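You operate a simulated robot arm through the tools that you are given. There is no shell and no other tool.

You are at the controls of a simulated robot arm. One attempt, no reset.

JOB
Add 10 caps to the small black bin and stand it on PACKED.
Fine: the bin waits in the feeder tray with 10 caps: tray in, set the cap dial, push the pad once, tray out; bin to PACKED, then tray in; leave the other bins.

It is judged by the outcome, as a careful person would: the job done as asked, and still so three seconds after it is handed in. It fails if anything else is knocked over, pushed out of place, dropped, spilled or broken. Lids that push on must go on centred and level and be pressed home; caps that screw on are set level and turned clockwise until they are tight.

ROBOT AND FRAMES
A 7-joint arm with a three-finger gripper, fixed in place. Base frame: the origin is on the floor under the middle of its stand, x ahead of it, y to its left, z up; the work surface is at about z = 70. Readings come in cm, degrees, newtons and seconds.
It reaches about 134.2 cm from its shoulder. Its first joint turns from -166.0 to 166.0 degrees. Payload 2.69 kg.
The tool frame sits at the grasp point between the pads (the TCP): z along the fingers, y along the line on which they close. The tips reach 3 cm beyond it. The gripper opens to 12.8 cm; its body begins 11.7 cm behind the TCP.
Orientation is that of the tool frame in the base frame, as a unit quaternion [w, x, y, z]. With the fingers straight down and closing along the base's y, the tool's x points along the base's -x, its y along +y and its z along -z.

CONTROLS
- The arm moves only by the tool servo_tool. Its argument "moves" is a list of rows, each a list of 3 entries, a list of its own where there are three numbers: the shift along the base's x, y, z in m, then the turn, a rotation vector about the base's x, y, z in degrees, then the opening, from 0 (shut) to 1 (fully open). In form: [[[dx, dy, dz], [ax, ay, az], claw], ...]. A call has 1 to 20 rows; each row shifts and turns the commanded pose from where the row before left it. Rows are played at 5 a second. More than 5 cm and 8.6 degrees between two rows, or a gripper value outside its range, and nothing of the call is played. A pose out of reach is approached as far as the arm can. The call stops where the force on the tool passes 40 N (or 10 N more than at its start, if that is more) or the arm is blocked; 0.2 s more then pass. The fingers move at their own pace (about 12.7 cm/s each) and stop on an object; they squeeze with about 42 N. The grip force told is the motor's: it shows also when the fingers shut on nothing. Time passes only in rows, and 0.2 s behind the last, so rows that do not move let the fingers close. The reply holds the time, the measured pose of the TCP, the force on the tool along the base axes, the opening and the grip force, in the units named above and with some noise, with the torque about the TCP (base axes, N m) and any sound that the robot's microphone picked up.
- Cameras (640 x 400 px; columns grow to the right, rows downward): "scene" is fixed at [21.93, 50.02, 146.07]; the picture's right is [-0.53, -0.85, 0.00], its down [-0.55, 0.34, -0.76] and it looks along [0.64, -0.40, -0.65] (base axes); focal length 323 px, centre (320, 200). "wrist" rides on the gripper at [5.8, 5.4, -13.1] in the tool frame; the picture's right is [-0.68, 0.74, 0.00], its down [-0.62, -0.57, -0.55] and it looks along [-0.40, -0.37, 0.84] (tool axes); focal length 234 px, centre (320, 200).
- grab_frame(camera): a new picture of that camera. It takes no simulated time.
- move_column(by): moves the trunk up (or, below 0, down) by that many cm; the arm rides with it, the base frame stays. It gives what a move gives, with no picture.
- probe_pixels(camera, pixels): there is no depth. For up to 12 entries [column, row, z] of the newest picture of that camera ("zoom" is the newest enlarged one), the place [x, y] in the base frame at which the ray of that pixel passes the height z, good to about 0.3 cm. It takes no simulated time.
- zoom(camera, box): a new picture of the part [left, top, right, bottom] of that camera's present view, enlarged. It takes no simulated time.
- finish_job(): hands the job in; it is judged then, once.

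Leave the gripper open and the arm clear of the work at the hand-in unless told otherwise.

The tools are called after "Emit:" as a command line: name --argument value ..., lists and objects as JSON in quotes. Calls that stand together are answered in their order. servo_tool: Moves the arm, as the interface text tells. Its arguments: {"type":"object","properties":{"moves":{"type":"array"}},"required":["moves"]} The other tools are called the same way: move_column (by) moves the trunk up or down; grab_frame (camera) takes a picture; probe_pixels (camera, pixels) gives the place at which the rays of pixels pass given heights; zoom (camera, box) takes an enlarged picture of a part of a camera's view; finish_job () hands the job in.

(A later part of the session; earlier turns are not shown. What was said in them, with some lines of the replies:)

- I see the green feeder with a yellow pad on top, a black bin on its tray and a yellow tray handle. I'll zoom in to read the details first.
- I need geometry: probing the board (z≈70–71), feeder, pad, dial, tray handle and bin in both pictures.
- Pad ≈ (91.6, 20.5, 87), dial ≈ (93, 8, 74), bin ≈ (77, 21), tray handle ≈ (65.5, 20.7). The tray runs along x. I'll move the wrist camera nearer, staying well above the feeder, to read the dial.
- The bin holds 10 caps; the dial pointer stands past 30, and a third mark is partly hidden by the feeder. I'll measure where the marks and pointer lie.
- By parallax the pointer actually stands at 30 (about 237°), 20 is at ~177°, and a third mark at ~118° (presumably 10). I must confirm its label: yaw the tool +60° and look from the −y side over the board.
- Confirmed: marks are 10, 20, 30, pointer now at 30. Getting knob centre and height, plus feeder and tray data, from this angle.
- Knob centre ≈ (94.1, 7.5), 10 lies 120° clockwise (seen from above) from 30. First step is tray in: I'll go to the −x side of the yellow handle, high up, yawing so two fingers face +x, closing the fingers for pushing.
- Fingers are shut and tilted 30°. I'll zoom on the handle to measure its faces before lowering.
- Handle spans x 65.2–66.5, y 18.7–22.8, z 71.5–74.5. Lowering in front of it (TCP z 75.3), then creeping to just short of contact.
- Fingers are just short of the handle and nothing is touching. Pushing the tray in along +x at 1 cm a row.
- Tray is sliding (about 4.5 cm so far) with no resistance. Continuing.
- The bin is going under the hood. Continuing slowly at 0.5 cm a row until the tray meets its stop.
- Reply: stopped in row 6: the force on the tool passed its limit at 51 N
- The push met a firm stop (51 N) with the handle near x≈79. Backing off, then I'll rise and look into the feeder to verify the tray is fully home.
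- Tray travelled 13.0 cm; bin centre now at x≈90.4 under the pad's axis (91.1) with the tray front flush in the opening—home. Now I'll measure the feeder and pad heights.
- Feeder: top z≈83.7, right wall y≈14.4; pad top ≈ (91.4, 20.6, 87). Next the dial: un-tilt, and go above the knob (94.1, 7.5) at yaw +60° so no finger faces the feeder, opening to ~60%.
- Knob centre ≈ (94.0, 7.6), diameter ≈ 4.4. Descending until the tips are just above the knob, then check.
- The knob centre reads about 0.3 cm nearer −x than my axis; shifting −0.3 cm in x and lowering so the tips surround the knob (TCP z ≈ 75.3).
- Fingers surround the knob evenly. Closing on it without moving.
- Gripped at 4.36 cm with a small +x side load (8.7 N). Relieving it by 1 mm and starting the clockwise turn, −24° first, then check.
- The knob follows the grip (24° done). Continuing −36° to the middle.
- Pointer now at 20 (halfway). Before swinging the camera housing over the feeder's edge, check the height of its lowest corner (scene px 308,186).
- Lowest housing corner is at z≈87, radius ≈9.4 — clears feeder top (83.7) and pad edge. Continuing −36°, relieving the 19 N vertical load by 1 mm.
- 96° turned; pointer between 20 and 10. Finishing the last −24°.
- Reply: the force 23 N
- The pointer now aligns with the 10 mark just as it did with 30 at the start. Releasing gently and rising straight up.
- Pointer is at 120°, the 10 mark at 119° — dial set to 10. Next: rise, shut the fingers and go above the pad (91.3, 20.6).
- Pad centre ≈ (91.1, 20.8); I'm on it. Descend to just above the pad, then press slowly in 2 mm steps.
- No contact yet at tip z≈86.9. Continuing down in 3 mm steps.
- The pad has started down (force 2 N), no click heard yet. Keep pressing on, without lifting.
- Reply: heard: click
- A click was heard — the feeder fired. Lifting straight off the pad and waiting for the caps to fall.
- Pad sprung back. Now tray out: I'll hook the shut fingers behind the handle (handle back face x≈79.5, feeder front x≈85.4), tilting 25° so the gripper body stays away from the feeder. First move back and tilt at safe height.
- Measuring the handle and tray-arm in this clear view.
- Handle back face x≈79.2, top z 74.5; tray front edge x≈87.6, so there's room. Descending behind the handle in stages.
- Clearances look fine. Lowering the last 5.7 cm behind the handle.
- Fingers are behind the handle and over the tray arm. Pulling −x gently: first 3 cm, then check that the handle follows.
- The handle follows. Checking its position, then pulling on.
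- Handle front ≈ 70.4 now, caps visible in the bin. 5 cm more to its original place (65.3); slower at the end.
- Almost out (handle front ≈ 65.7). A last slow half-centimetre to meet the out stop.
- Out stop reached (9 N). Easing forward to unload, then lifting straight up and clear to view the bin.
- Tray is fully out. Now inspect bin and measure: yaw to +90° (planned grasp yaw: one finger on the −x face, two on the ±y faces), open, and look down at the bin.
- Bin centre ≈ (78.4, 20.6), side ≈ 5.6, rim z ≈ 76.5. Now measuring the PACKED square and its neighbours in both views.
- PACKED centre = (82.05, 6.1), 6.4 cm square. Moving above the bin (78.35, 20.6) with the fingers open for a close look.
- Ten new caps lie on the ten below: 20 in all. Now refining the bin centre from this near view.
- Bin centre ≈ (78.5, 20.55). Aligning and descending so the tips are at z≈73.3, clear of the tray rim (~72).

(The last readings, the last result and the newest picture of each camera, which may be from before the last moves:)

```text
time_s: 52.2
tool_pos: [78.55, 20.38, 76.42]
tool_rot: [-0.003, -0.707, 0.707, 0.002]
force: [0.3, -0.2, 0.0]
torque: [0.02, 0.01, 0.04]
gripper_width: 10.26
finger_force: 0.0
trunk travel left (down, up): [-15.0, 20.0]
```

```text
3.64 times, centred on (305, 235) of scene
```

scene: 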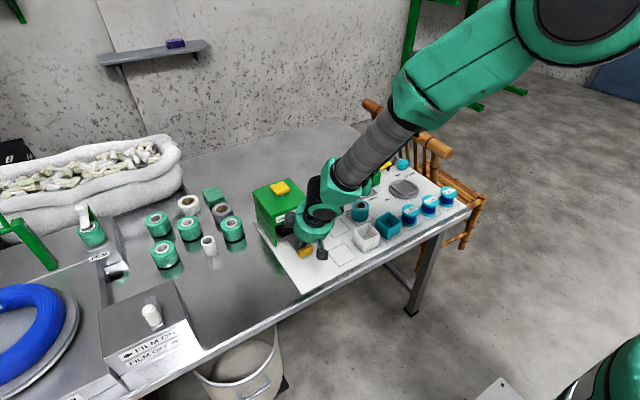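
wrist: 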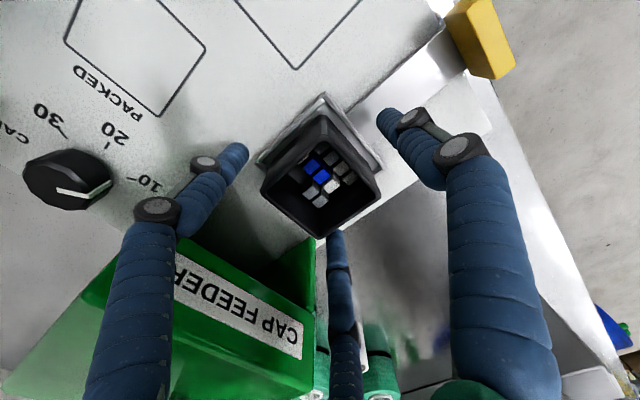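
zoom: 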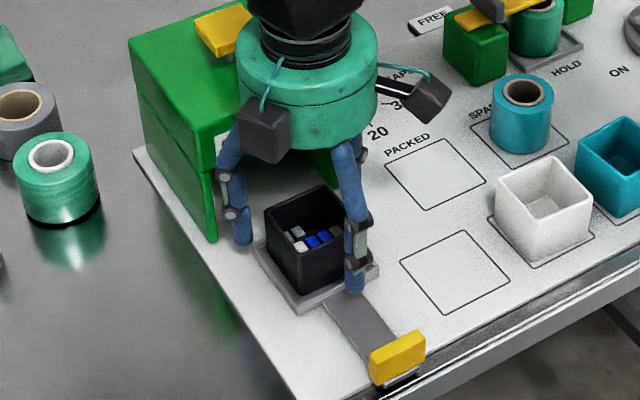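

Bin's rim centre (≈322,192) coincides with the TCP image point (319,192). Closing on the bin gently.

Emit:
servo_tool --moves '[[[0, 0.001, 0], [0, 0, 0], 0.65], [[0, 0, 0], [0, 0, 0], 0.55], [[0, 0, 0], [0, 0, 0], 0.45], [[0, 0, 0], [0, 0, 0], 0.35], [[0, 0, 0], [0, 0, 0], 0.25], [[0, 0, 0], [0, 0, 0], 0.25]]'

Emit:
grab_frame --camera "wrist"

Emit:
zoom --camera "scene" --box '[260, 200, 350, 290]'

```text
time_s: 53.6
tool_pos: [78.53, 20.49, 76.36]
tool_rot: [0.002, 0.708, -0.707, -0.001]
force: [0.5, 0.1, 2.3]
torque: [0.01, 0.0, -0.01]
gripper_width: 6.97
finger_force: 27.8
trunk travel left (down, up): [-15.0, 20.0]
```

```text
taken
```

wrist: 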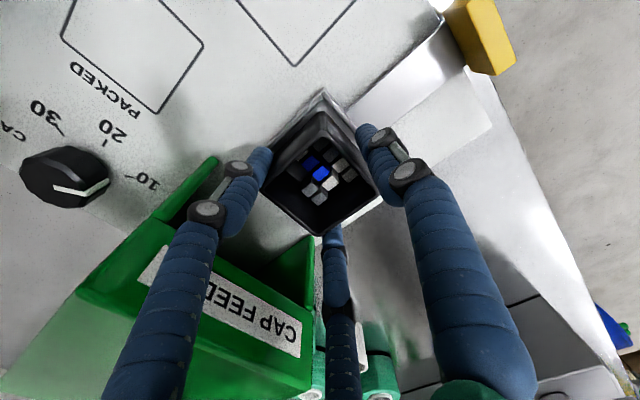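

```text
4.44 times, centred on (305, 245) of scene
```

zoom: 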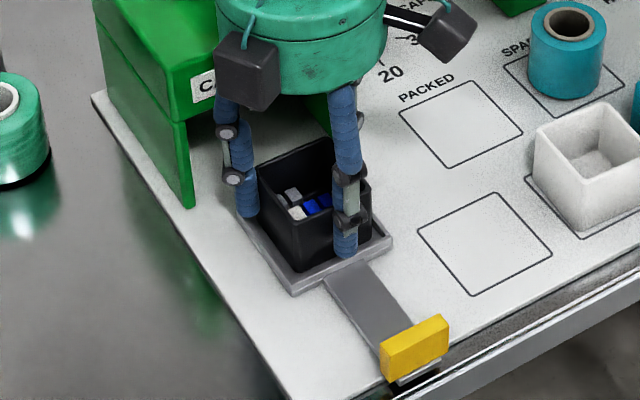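

Emit:
zoom --camera "wrist" --box '[240, 80, 410, 260]'

Emit:
zoom --camera "scene" --box '[280, 215, 340, 275]'

```text
2.22 times, centred on (325, 170) of wrist
```

zoom: 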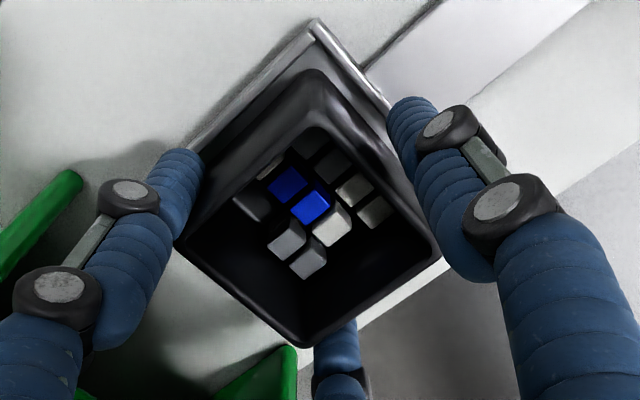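

```text
6.67 times, centred on (310, 245) of scene
```

zoom: 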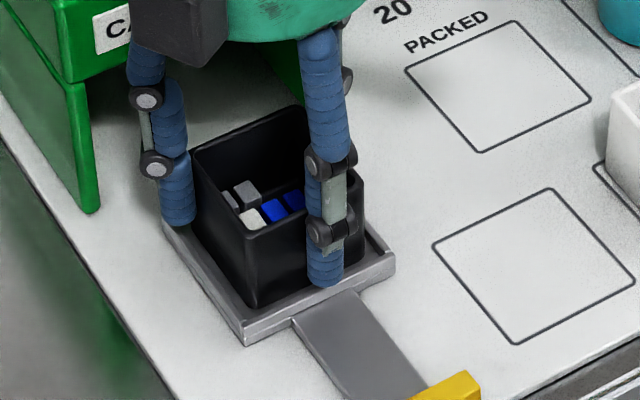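

Contact: width 6.97 with 28 N. Commanding full closure to get the full squeeze, then checking that the grip is firm.

Emit:
servo_tool --moves '[[[0, 0, 0], [0, 0, 0], 0.1], [[0, 0, 0], [0, 0, 0], 0], [[0, 0, 0], [0, 0, 0], 0], [[0, 0, 0], [0, 0, 0], 0]]'

Emit:
zoom --camera "wrist" --box '[240, 80, 410, 260]'

Emit:
zoom --camera "scene" --box '[280, 215, 340, 275]'

```text
time_s: 54.6
tool_pos: [78.49, 20.41, 76.4]
tool_rot: [0.003, 0.708, -0.706, -0.001]
force: [2.1, -0.3, 2.4]
torque: [0.0, -0.06, -0.01]
gripper_width: 6.89
finger_force: 41.9
trunk travel left (down, up): [-15.0, 20.0]
```

```text
2.22 times, centred on (325, 170) of wrist
```

zoom: 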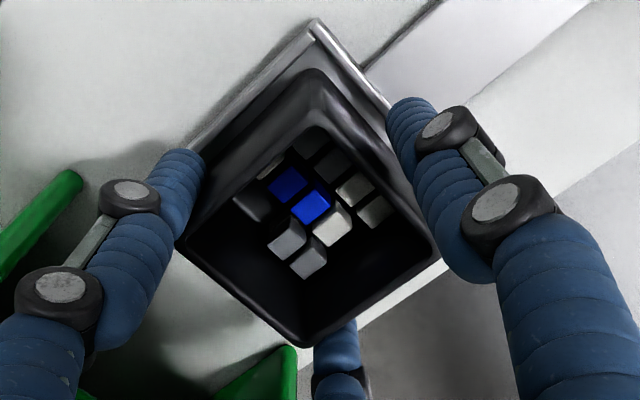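

```text
6.67 times, centred on (310, 245) of scene
```

zoom: 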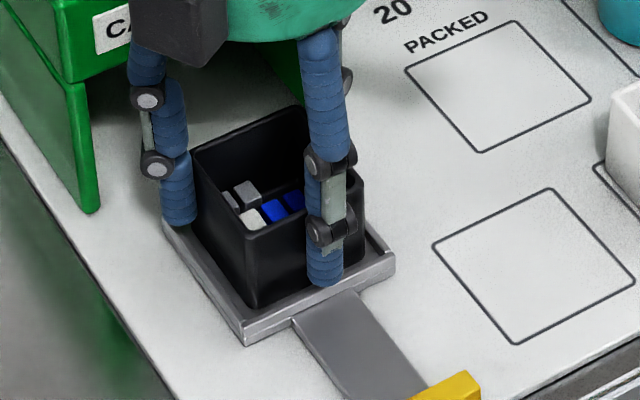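

Full squeeze (42 N) at 6.89 cm, bin still square. Test lift of 1.5 cm, then check.

Emit:
servo_tool --moves '[[[0, 0, 0.003], [0, 0, 0], 0], [[0, 0, 0.004], [0, 0, 0], 0], [[0, 0, 0.008], [0, 0, 0], 0], [[0, 0, 0], [0, 0, 0], 0]]'

Emit:
zoom --camera "wrist" --box '[240, 80, 410, 260]'

Emit:
zoom --camera "scene" --box '[280, 205, 340, 270]'

```text
time_s: 55.6
tool_pos: [78.55, 20.68, 77.68]
tool_rot: [0.003, 0.708, -0.707, -0.002]
force: [0.6, -0.1, -0.7]
torque: [0.02, -0.04, -0.03]
gripper_width: 6.89
finger_force: 42.3
trunk travel left (down, up): [-15.0, 20.0]
```

```text
2.22 times, centred on (325, 170) of wrist
```

zoom: 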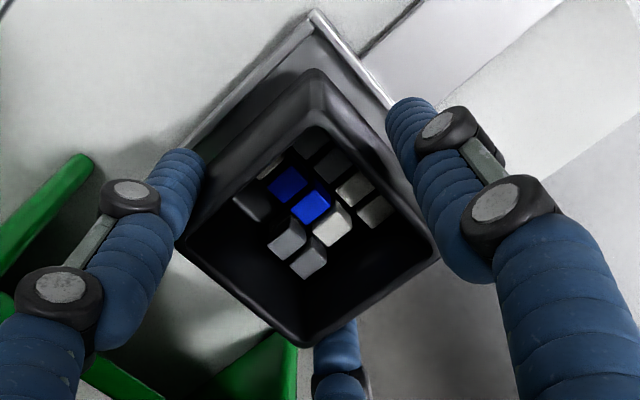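

```text
6.15 times, centred on (310, 238) of scene
```

zoom: 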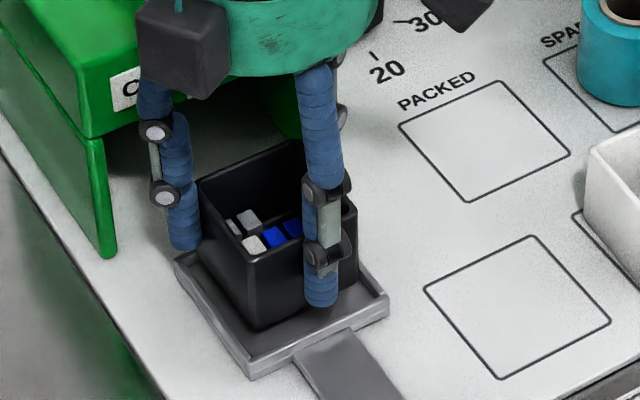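

Bin lifts level with all caps. Raising 8 cm, then carrying −y past the feeder to PACKED.

Emit:
servo_tool --moves '[[[0, 0, 0.02], [0, 0, 0], 0], [[0, 0, 0.02], [0, 0, 0], 0], [[0, 0, 0.02], [0, 0, 0], 0], [[0, 0, 0.02], [0, 0, 0], 0], [[0, -0.015, 0], [0, 0, 0], 0], [[0, -0.022, 0], [0, 0, 0], 0], [[0, -0.022, 0], [0, 0, 0], 0], [[0, -0.022, 0], [0, 0, 0], 0], [[0.005, -0.022, 0], [0, 0, 0], 0], [[0.01, -0.02, 0], [0, 0, 0], 0], [[0.012, -0.015, 0], [0, 0, 0], 0], [[0.01, -0.007, 0], [0, 0, 0], 0], [[0, 0, 0], [0, 0, 0], 0], [[0, 0, 0], [0, 0, 0], 0]]'

Emit:
grab_frame --camera "wrist"

Emit:
zoom --camera "scene" --box '[270, 140, 390, 280]'

```text
time_s: 58.6
tool_pos: [82.42, 6.06, 85.55]
tool_rot: [0.003, 0.708, -0.706, -0.002]
force: [0.0, -0.5, -0.7]
torque: [0.01, -0.01, 0.0]
gripper_width: 6.87
finger_force: 41.6
trunk travel left (down, up): [-15.0, 20.0]
```

```text
taken
```

wrist: 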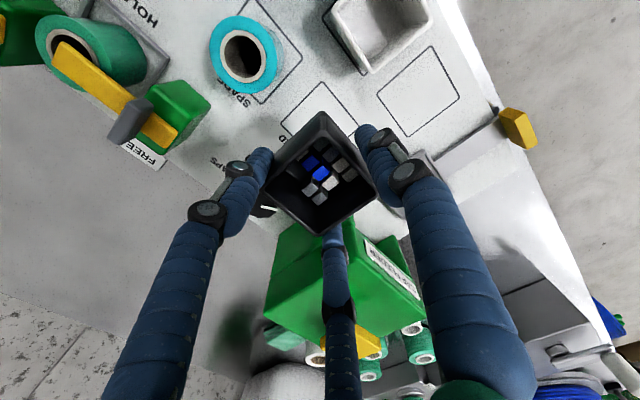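

```text
2.86 times, centred on (330, 210) of scene
```

zoom: 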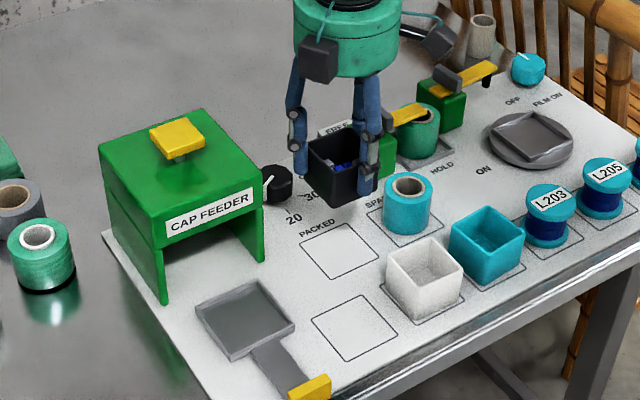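

Over PACKED. Lowering to just above the board and checking alignment.

Emit:
servo_tool --moves '[[[-0.002, 0, -0.025], [0, 0, 0], 0], [[0, 0, -0.025], [0, 0, 0], 0], [[0, 0, -0.02], [0, 0, 0], 0], [[0, 0, -0.01], [0, 0, 0], 0], [[0, 0, 0], [0, 0, 0], 0]]'

Emit:
zoom --camera "wrist" --box '[220, 60, 420, 260]'

Emit:
zoom --camera "scene" --box '[300, 185, 380, 265]'

```text
time_s: 59.8
tool_pos: [82.17, 5.92, 77.77]
tool_rot: [0.004, 0.708, -0.707, -0.001]
force: [0.5, 0.2, -1.4]
torque: [0.02, 0.0, -0.03]
gripper_width: 6.89
finger_force: 42.6
trunk travel left (down, up): [-15.0, 20.0]
```

```text
2.00 times, centred on (320, 160) of wrist
```

zoom: 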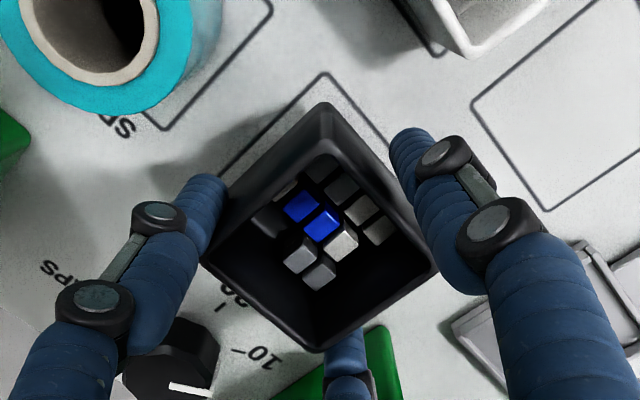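

```text
5.00 times, centred on (340, 225) of scene
```

zoom: 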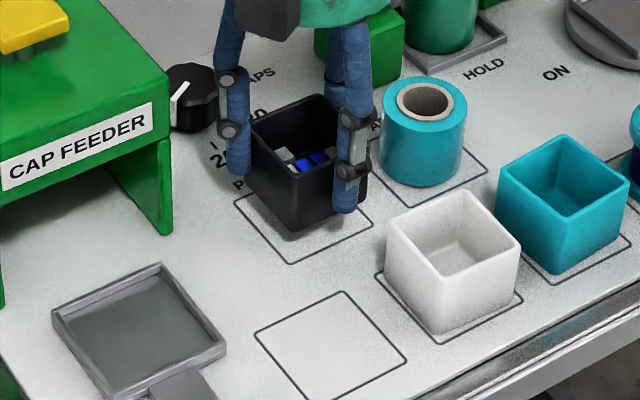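

Emit:
probe_pixels --camera "zoom" --pixels '[[293, 232, 72.5], [293, 232, 72.0], [302, 175, 77.8], [235, 202, 70.5], [290, 263, 70.5], [372, 222, 70.5], [293, 232, 72.5], [302, 175, 77.8]]'

```text
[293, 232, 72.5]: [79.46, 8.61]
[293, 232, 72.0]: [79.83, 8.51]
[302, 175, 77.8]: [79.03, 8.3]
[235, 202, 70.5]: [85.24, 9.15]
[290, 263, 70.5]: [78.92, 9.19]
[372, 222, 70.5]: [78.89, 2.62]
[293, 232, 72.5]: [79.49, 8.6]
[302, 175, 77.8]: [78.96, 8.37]
```

Bin corner reads (79.3, 8.6) → centre ≈ (82.1, 5.85). Nudging +2 mm in y and lowering slowly to touch.

Emit:
servo_tool --moves '[[[0, 0.002, -0.005], [0, 0, 0], 0], [[0, 0, -0.005], [0, 0, 0], 0], [[0, 0, -0.004], [0, 0, 0], 0], [[0, 0, -0.002], [0, 0, 0], 0], [[0, 0, 0], [0, 0, 0], 0]]'

Emit:
zoom --camera "scene" --box '[310, 190, 370, 250]'

```text
time_s: 61.0
tool_pos: [82.29, 6.17, 76.26]
tool_rot: [0.003, 0.708, -0.707, -0.002]
force: [0.2, 0.2, -1.7]
torque: [0.0, -0.01, -0.01]
gripper_width: 6.87
finger_force: 41.8
trunk travel left (down, up): [-15.0, 20.0]
```

```text
6.67 times, centred on (340, 220) of scene
```

zoom: 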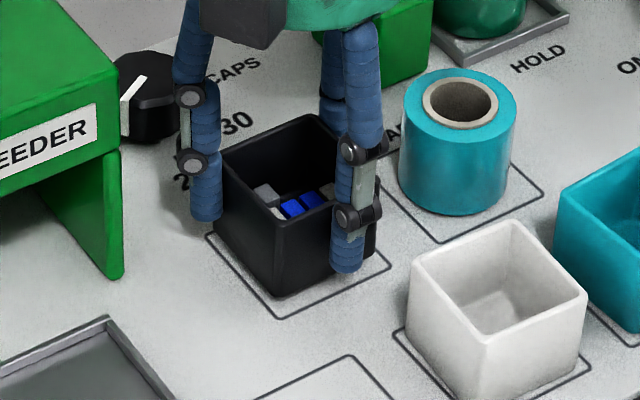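

Emit:
servo_tool --moves '[[[0, 0, -0.002], [0, 0, 0], 0], [[0, 0, -0.002], [0, 0, 0], 0], [[0, 0, 0], [0, 0, 0], 0]]'

```text
time_s: 61.8
tool_pos: [82.34, 6.22, 75.72]
tool_rot: [0.003, 0.707, -0.707, -0.002]
force: [0.2, 0.0, -0.6]
torque: [0.05, 0.02, 0.0]
gripper_width: 6.89
finger_force: 42.3
trunk travel left (down, up): [-15.0, 20.0]
```

Not yet touching (no upward force). Continuing in 1–2 mm steps.

Emit:
servo_tool --moves '[[[0, 0, -0.0015], [0, 0, 0], 0], [[0, 0, -0.0015], [0, 0, 0], 0], [[0, 0, 0], [0, 0, 0], 0]]'

Emit:
zoom --camera "scene" --box '[310, 190, 370, 250]'

```text
time_s: 62.6
tool_pos: [82.25, 6.17, 75.67]
tool_rot: [0.001, 0.708, -0.707, -0.002]
force: [-3.3, -1.8, 13.6]
torque: [-0.01, 0.27, 0.0]
gripper_width: 6.87
finger_force: 42.0
trunk travel left (down, up): [-15.0, 20.0]
```

```text
6.67 times, centred on (340, 220) of scene
```

zoom: 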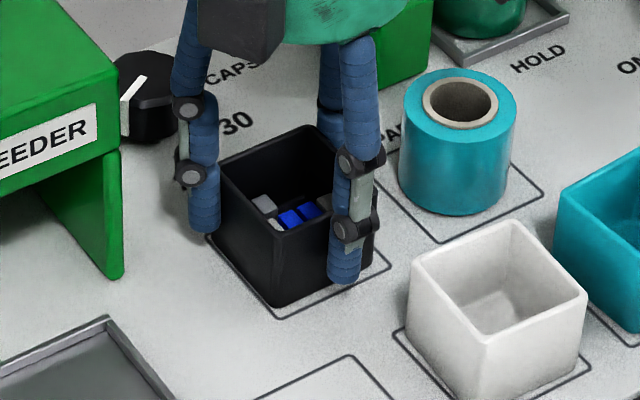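

Touch-down: 13.6 N upward, bin inside the PACKED outline. Easing up 1 mm and opening the fingers slowly.

Emit:
servo_tool --moves '[[[0, 0, 0.001], [0, 0, 0], 0.3], [[0, 0, 0], [0, 0, 0], 0.5], [[0, 0, 0], [0, 0, 0], 0.56], [[0, 0, 0], [0, 0, 0], 0.62], [[0, 0, 0], [0, 0, 0], 0.7], [[0, 0, 0], [0, 0, 0], 0.75], [[0, 0, 0], [0, 0, 0], 0.75]]'

Emit:
zoom --camera "scene" --box '[310, 190, 370, 250]'

Emit:
grab_frame --camera "wrist"

```text
time_s: 64.2
tool_pos: [82.37, 6.28, 75.47]
tool_rot: [0.003, 0.708, -0.707, -0.002]
force: [-0.6, 0.3, -0.5]
torque: [0.01, 0.04, 0.03]
gripper_width: 9.59
finger_force: 0.0
trunk travel left (down, up): [-15.0, 20.0]
```

```text
6.67 times, centred on (340, 220) of scene
```

zoom: 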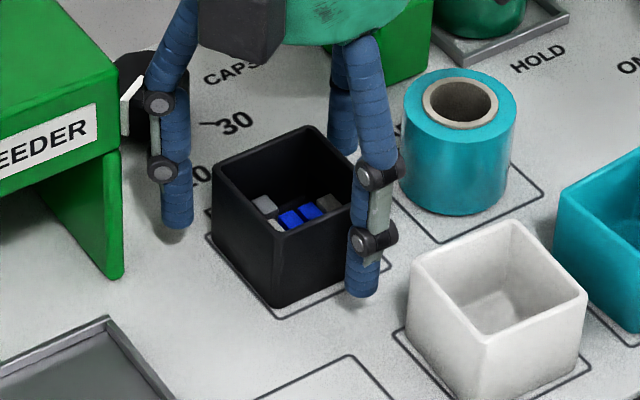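

```text
taken
```

wrist: 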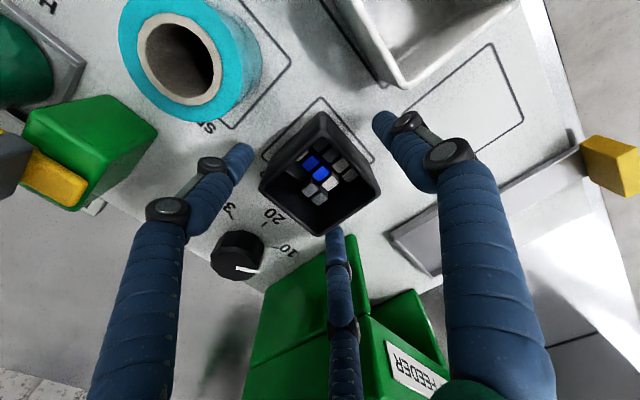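

Bin stands free on PACKED. Lifting straight up clear of it.

Emit:
servo_tool --moves '[[[0, 0, 0.01], [0, 0, 0], 0.75], [[0, 0, 0.03], [0, 0, 0], 0.75], [[0, 0, 0.04], [0, 0, 0], 0.75], [[0, 0, 0.045], [0, 0, 0], 0.75], [[0, 0, 0.045], [0, 0, 0], 0.75], [[0, 0, 0], [0, 0, 0], 0.75]]'

Emit:
zoom --camera "scene" --box '[300, 190, 380, 260]'

Emit:
grab_frame --camera "wrist"

```text
time_s: 65.6
tool_pos: [82.32, 6.38, 92.56]
tool_rot: [0.002, 0.708, -0.707, -0.002]
force: [-0.7, -0.5, 0.7]
torque: [0.03, -0.06, 0.0]
gripper_width: 9.59
finger_force: 0.2
trunk travel left (down, up): [-15.0, 20.0]
```

```text
5.71 times, centred on (340, 225) of scene
```

zoom: 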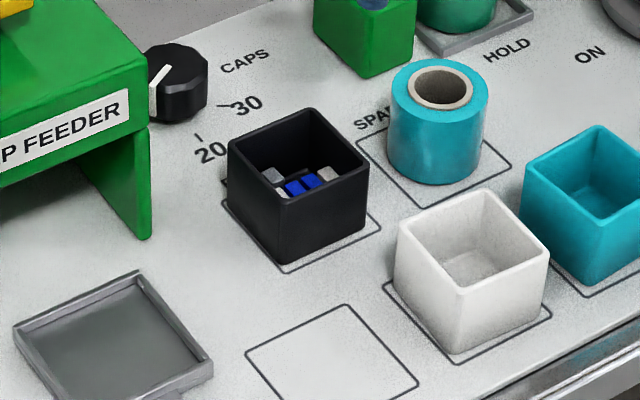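

```text
taken
```

wrist: 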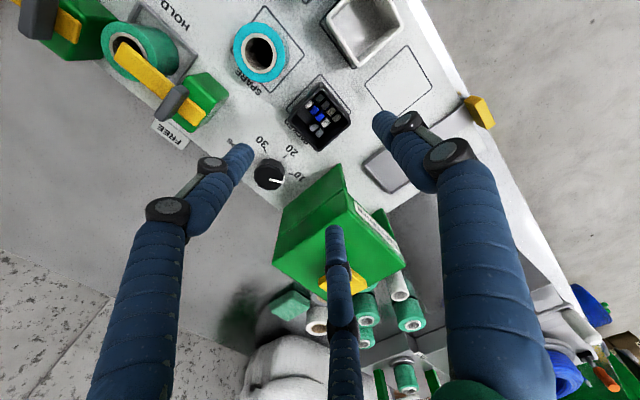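

Checking bin position against the outline.

Emit:
probe_pixels --camera "wrist" --pixels '[[320, 116, 76]]'

Emit:
zoom --camera "scene" --box '[322, 200, 362, 240]'

Emit:
zoom --camera "wrist" --box '[275, 65, 365, 155]'

```text
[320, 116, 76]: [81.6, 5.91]
```

```text
10.00 times, centred on (342, 220) of scene
```

zoom: 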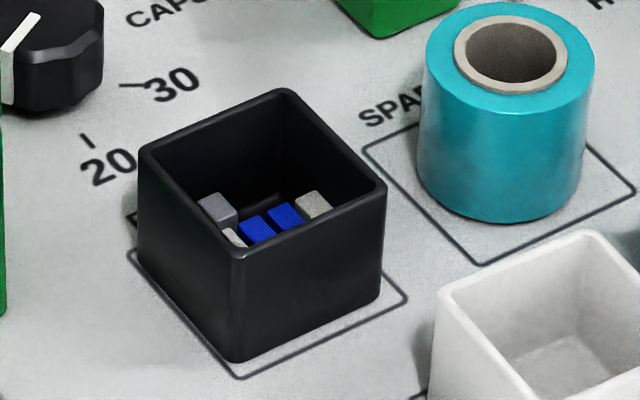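

```text
4.44 times, centred on (320, 110) of wrist
```

zoom: 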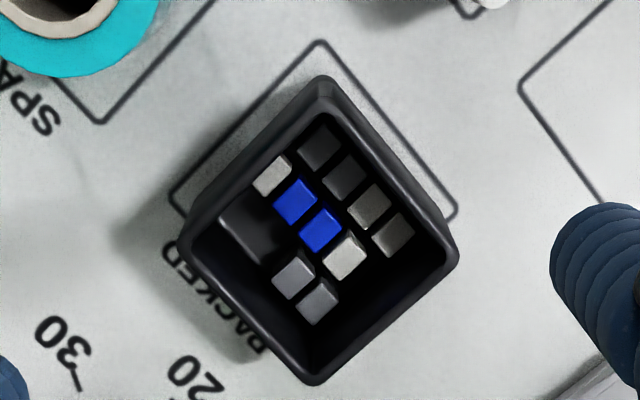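

Bin is inside the PACKED outline, caps intact. Last step: tray back in. Moving to the front of the handle with fingers shut and the same 30° tilt as before.

Emit:
servo_tool --moves '[[[-0.036, 0.0203, 0], [0, 0, 0], 0.3], [[-0.036, 0.0203, 0], [0, 0, 0], 0], [[-0.036, 0.0203, 0], [0, 0, 0], 0], [[-0.036, 0.0203, 0], [0, 0, 0], 0], [[-0.036, 0.0203, 0], [0, 0, 0], 0], [[-0.036, 0.0203, 0], [0, 0, 0], 0], [[-0.036, 0.0203, 0], [0, 0, 0], 0], [[0, 0, 0], [0, -7.5, 0], 0], [[0, 0, 0], [0, -7.5, 0], 0], [[0, 0, 0], [0, -7.5, 0], 0], [[0, 0, 0], [0, -7.5, 0], 0], [[0, 0, 0], [0, 0, 0], 0]]'

Emit:
zoom --camera "scene" --box '[260, 190, 380, 300]'

```text
time_s: 68.2
tool_pos: [56.99, 20.42, 92.33]
tool_rot: [-0.18, 0.685, -0.683, 0.181]
force: [-0.4, 0.1, 0.1]
torque: [-0.02, -0.01, 0.0]
gripper_width: 0.22
finger_force: 31.6
trunk travel left (down, up): [-15.0, 20.0]
```

```text
3.64 times, centred on (320, 245) of scene
```

zoom: 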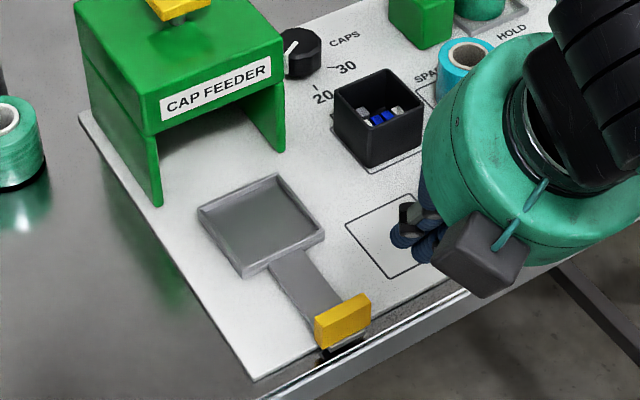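

Lowering in front of the handle and approaching it as before.

Emit:
servo_tool --moves '[[[0, 0.002, -0.042], [0, 0, 0], 0], [[0, 0, -0.042], [0, 0, 0], 0], [[0, 0, -0.042], [0, 0, 0], 0], [[0, 0, -0.043], [0, 0, 0], 0], [[0.015, 0, 0], [0, 0, 0], 0], [[0.015, 0, 0], [0, 0, 0], 0], [[0.01, 0, 0], [0, 0, 0], 0], [[0, 0, 0], [0, 0, 0], 0]]'

Emit:
zoom --camera "scene" --box '[270, 200, 390, 310]'

```text
time_s: 70.0
tool_pos: [60.96, 20.6, 75.53]
tool_rot: [-0.18, 0.684, -0.683, 0.181]
force: [0.0, 0.0, -0.6]
torque: [-0.05, 0.04, -0.02]
gripper_width: 0.22
finger_force: 30.9
trunk travel left (down, up): [-15.0, 20.0]
```

```text
3.64 times, centred on (330, 255) of scene
```

zoom: 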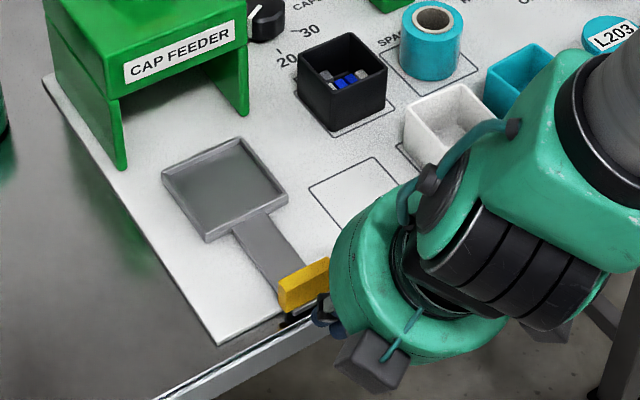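

Same starting place as the first time. Pushing the tray in, 1 cm a row.

Emit:
servo_tool --moves '[[[0.005, 0, -0.0015], [0, 0, 0], 0], [[0.005, 0, 0], [0, 0, 0], 0], [[0.007, 0, 0], [0, 0, 0], 0], [[0.01, 0, 0], [0, 0, 0], 0], [[0.01, 0, 0], [0, 0, 0], 0], [[0.01, 0, 0], [0, 0, 0], 0], [[0.01, 0, 0], [0, 0, 0], 0], [[0.01, 0, 0], [0, 0, 0], 0], [[0.01, 0, 0], [0, 0, 0], 0], [[0.01, 0, 0], [0, 0, 0], 0], [[0.01, 0, 0], [0, 0, 0], 0], [[0.01, 0, 0], [0, 0, 0], 0], [[0.01, 0, 0], [0, 0, 0], 0], [[0, 0, 0], [0, 0, 0], 0]]'

Emit:
zoom --camera "scene" --box '[270, 180, 390, 290]'

```text
time_s: 73.0
tool_pos: [72.82, 20.69, 75.26]
tool_rot: [-0.18, 0.684, -0.683, 0.181]
force: [-0.3, 0.5, -0.4]
torque: [-0.02, 0.01, -0.02]
gripper_width: 0.2
finger_force: 30.9
trunk travel left (down, up): [-15.0, 20.0]
```

```text
3.64 times, centred on (330, 235) of scene
```

zoom: 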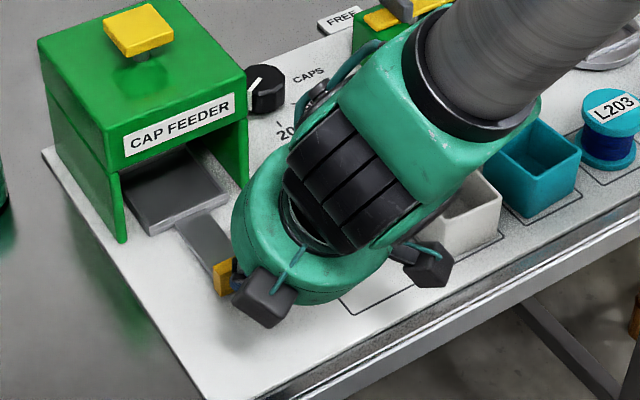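

Tray nearly in. Continuing slowly at 5 mm a row to the stop.

Emit:
servo_tool --moves '[[[0.005, 0, 0], [0, 0, 0], 0], [[0.005, 0, 0], [0, 0, 0], 0], [[0.005, 0, 0], [0, 0, 0], 0], [[0.005, 0, 0], [0, 0, 0], 0], [[0.004, 0, 0], [0, 0, 0], 0], [[0.003, 0, 0], [0, 0, 0], 0], [[0.003, 0, 0], [0, 0, 0], 0], [[0.003, 0, 0], [0, 0, 0], 0], [[0.003, 0, 0], [0, 0, 0], 0], [[0, 0, 0], [0, 0, 0], 0]]'

Emit:
zoom --camera "scene" --box '[270, 180, 390, 290]'

```text
time_s: 75.2
tool_pos: [76.15, 20.6, 75.3]
tool_rot: [-0.18, 0.684, -0.683, 0.181]
force: [-27.1, 4.2, 5.2]
torque: [0.05, 0.35, 0.1]
gripper_width: 0.21
finger_force: 31.8
trunk travel left (down, up): [-15.0, 20.0]
```

```text
3.64 times, centred on (330, 235) of scene
```

zoom: 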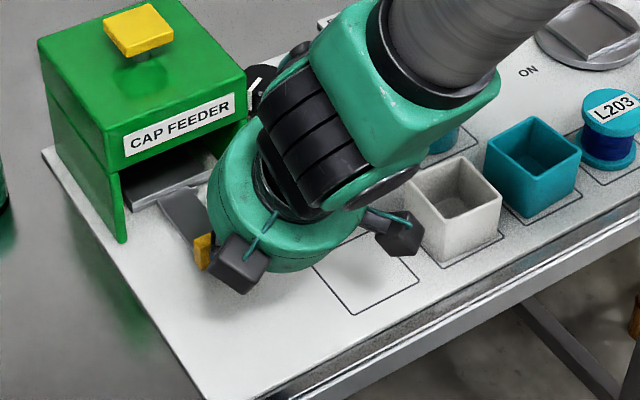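

The tray is against its stop (27 N at x 76.15, same as before). Backing straight off, rising clear, un-tilting and opening the gripper.

Emit:
servo_tool --moves '[[[-0.01, 0, 0], [0, 0, 0], 0], [[-0.02, 0, 0], [0, 0, 0], 0], [[-0.03, 0, 0.005], [0, 0, 0], 0], [[-0.03, 0, 0.02], [0, 0, 0], 0], [[-0.03, 0, 0.03], [0, 0, 0], 0], [[-0.03, 0, 0.035], [0, 0, 0], 0], [[-0.02, 0, 0.045], [0, 0, 0], 0], [[0, 0, 0.045], [0, 7.5, 0], 0.3], [[0, 0, 0.045], [0, 7.5, 0], 0.6], [[0, 0, 0.045], [0, 7.5, 0], 1], [[0, 0, 0.03], [0, 7.5, 0], 1], [[0, 0, 0], [0, 0, 0], 1], [[0, 0, 0], [0, 0, 0], 1]]'

Emit:
grab_frame --camera "scene"

Emit:
grab_frame --camera "wrist"

```text
time_s: 78.0
tool_pos: [59.36, 20.45, 105.2]
tool_rot: [0.004, 0.708, -0.706, -0.002]
force: [-0.3, -0.1, -0.2]
torque: [-0.02, 0.0, 0.01]
gripper_width: 12.81
finger_force: 0.2
trunk travel left (down, up): [-15.0, 20.0]
```

```text
taken
```

scene: 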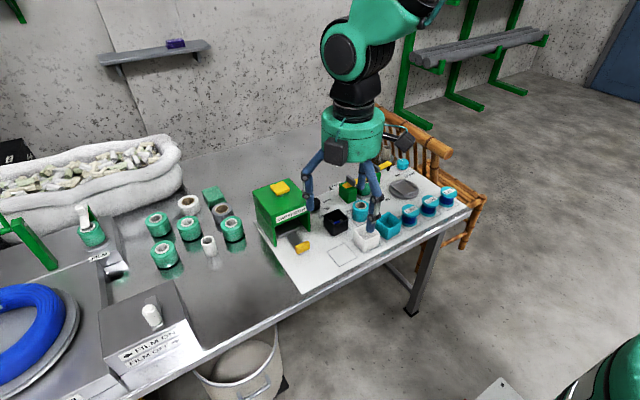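

```text
taken
```

wrist: 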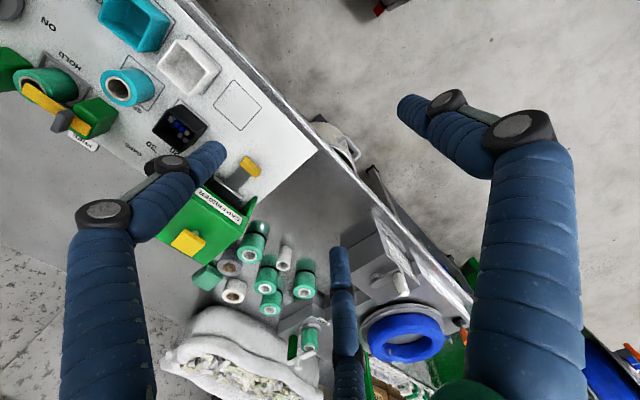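

Emit:
zoom --camera "scene" --box '[245, 170, 375, 280]'

Emit:
zoom --camera "wrist" --box '[120, 60, 320, 260]'

```text
3.64 times, centred on (310, 225) of scene
```

zoom: 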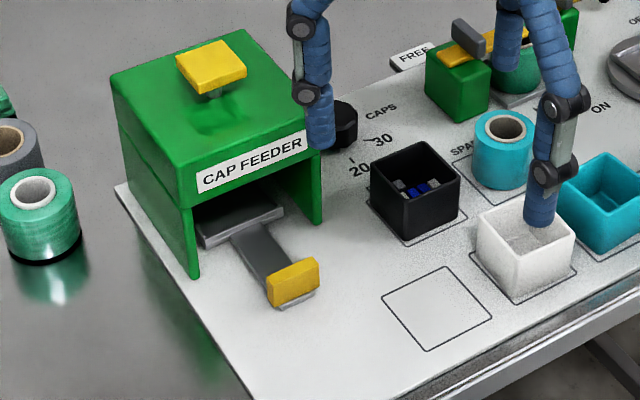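

```text
2.00 times, centred on (220, 160) of wrist
```

zoom: 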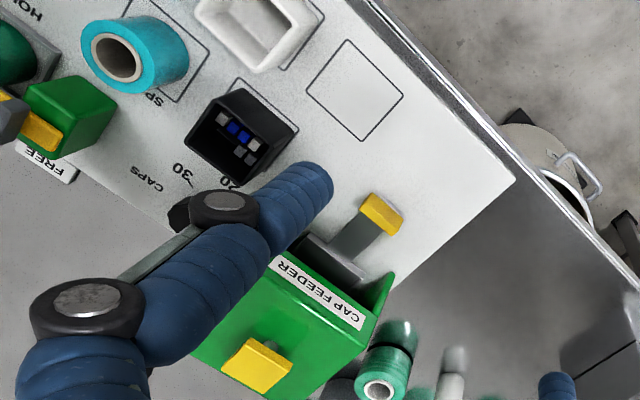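

Everything is as asked. The black bin stands on PACKED with its 20 caps. The tray is back against its stop, the dial is at 10 and the pad is up. The other bins haven't moved, and the gripper is open and well above the work. Handing in.

Emit:
finish_job

```text
The job is handed in.
```

The small black bin is standing on PACKED with 10 caps added, so it should hold 20. I counted the 10 it started with and 10 new ones on top; the lower layer was hidden by then.

- **Feeder:** I set the cap dial from 30 to 10. I pushed the pad once and heard the click.
- **Tray:** it went in before filling, came out for the bin, and is now back in against its stop.
- **Everything else:** the other bins and spools were not touched. The gripper is open and clear of the work.

The job is handed in; no verdict has come back.
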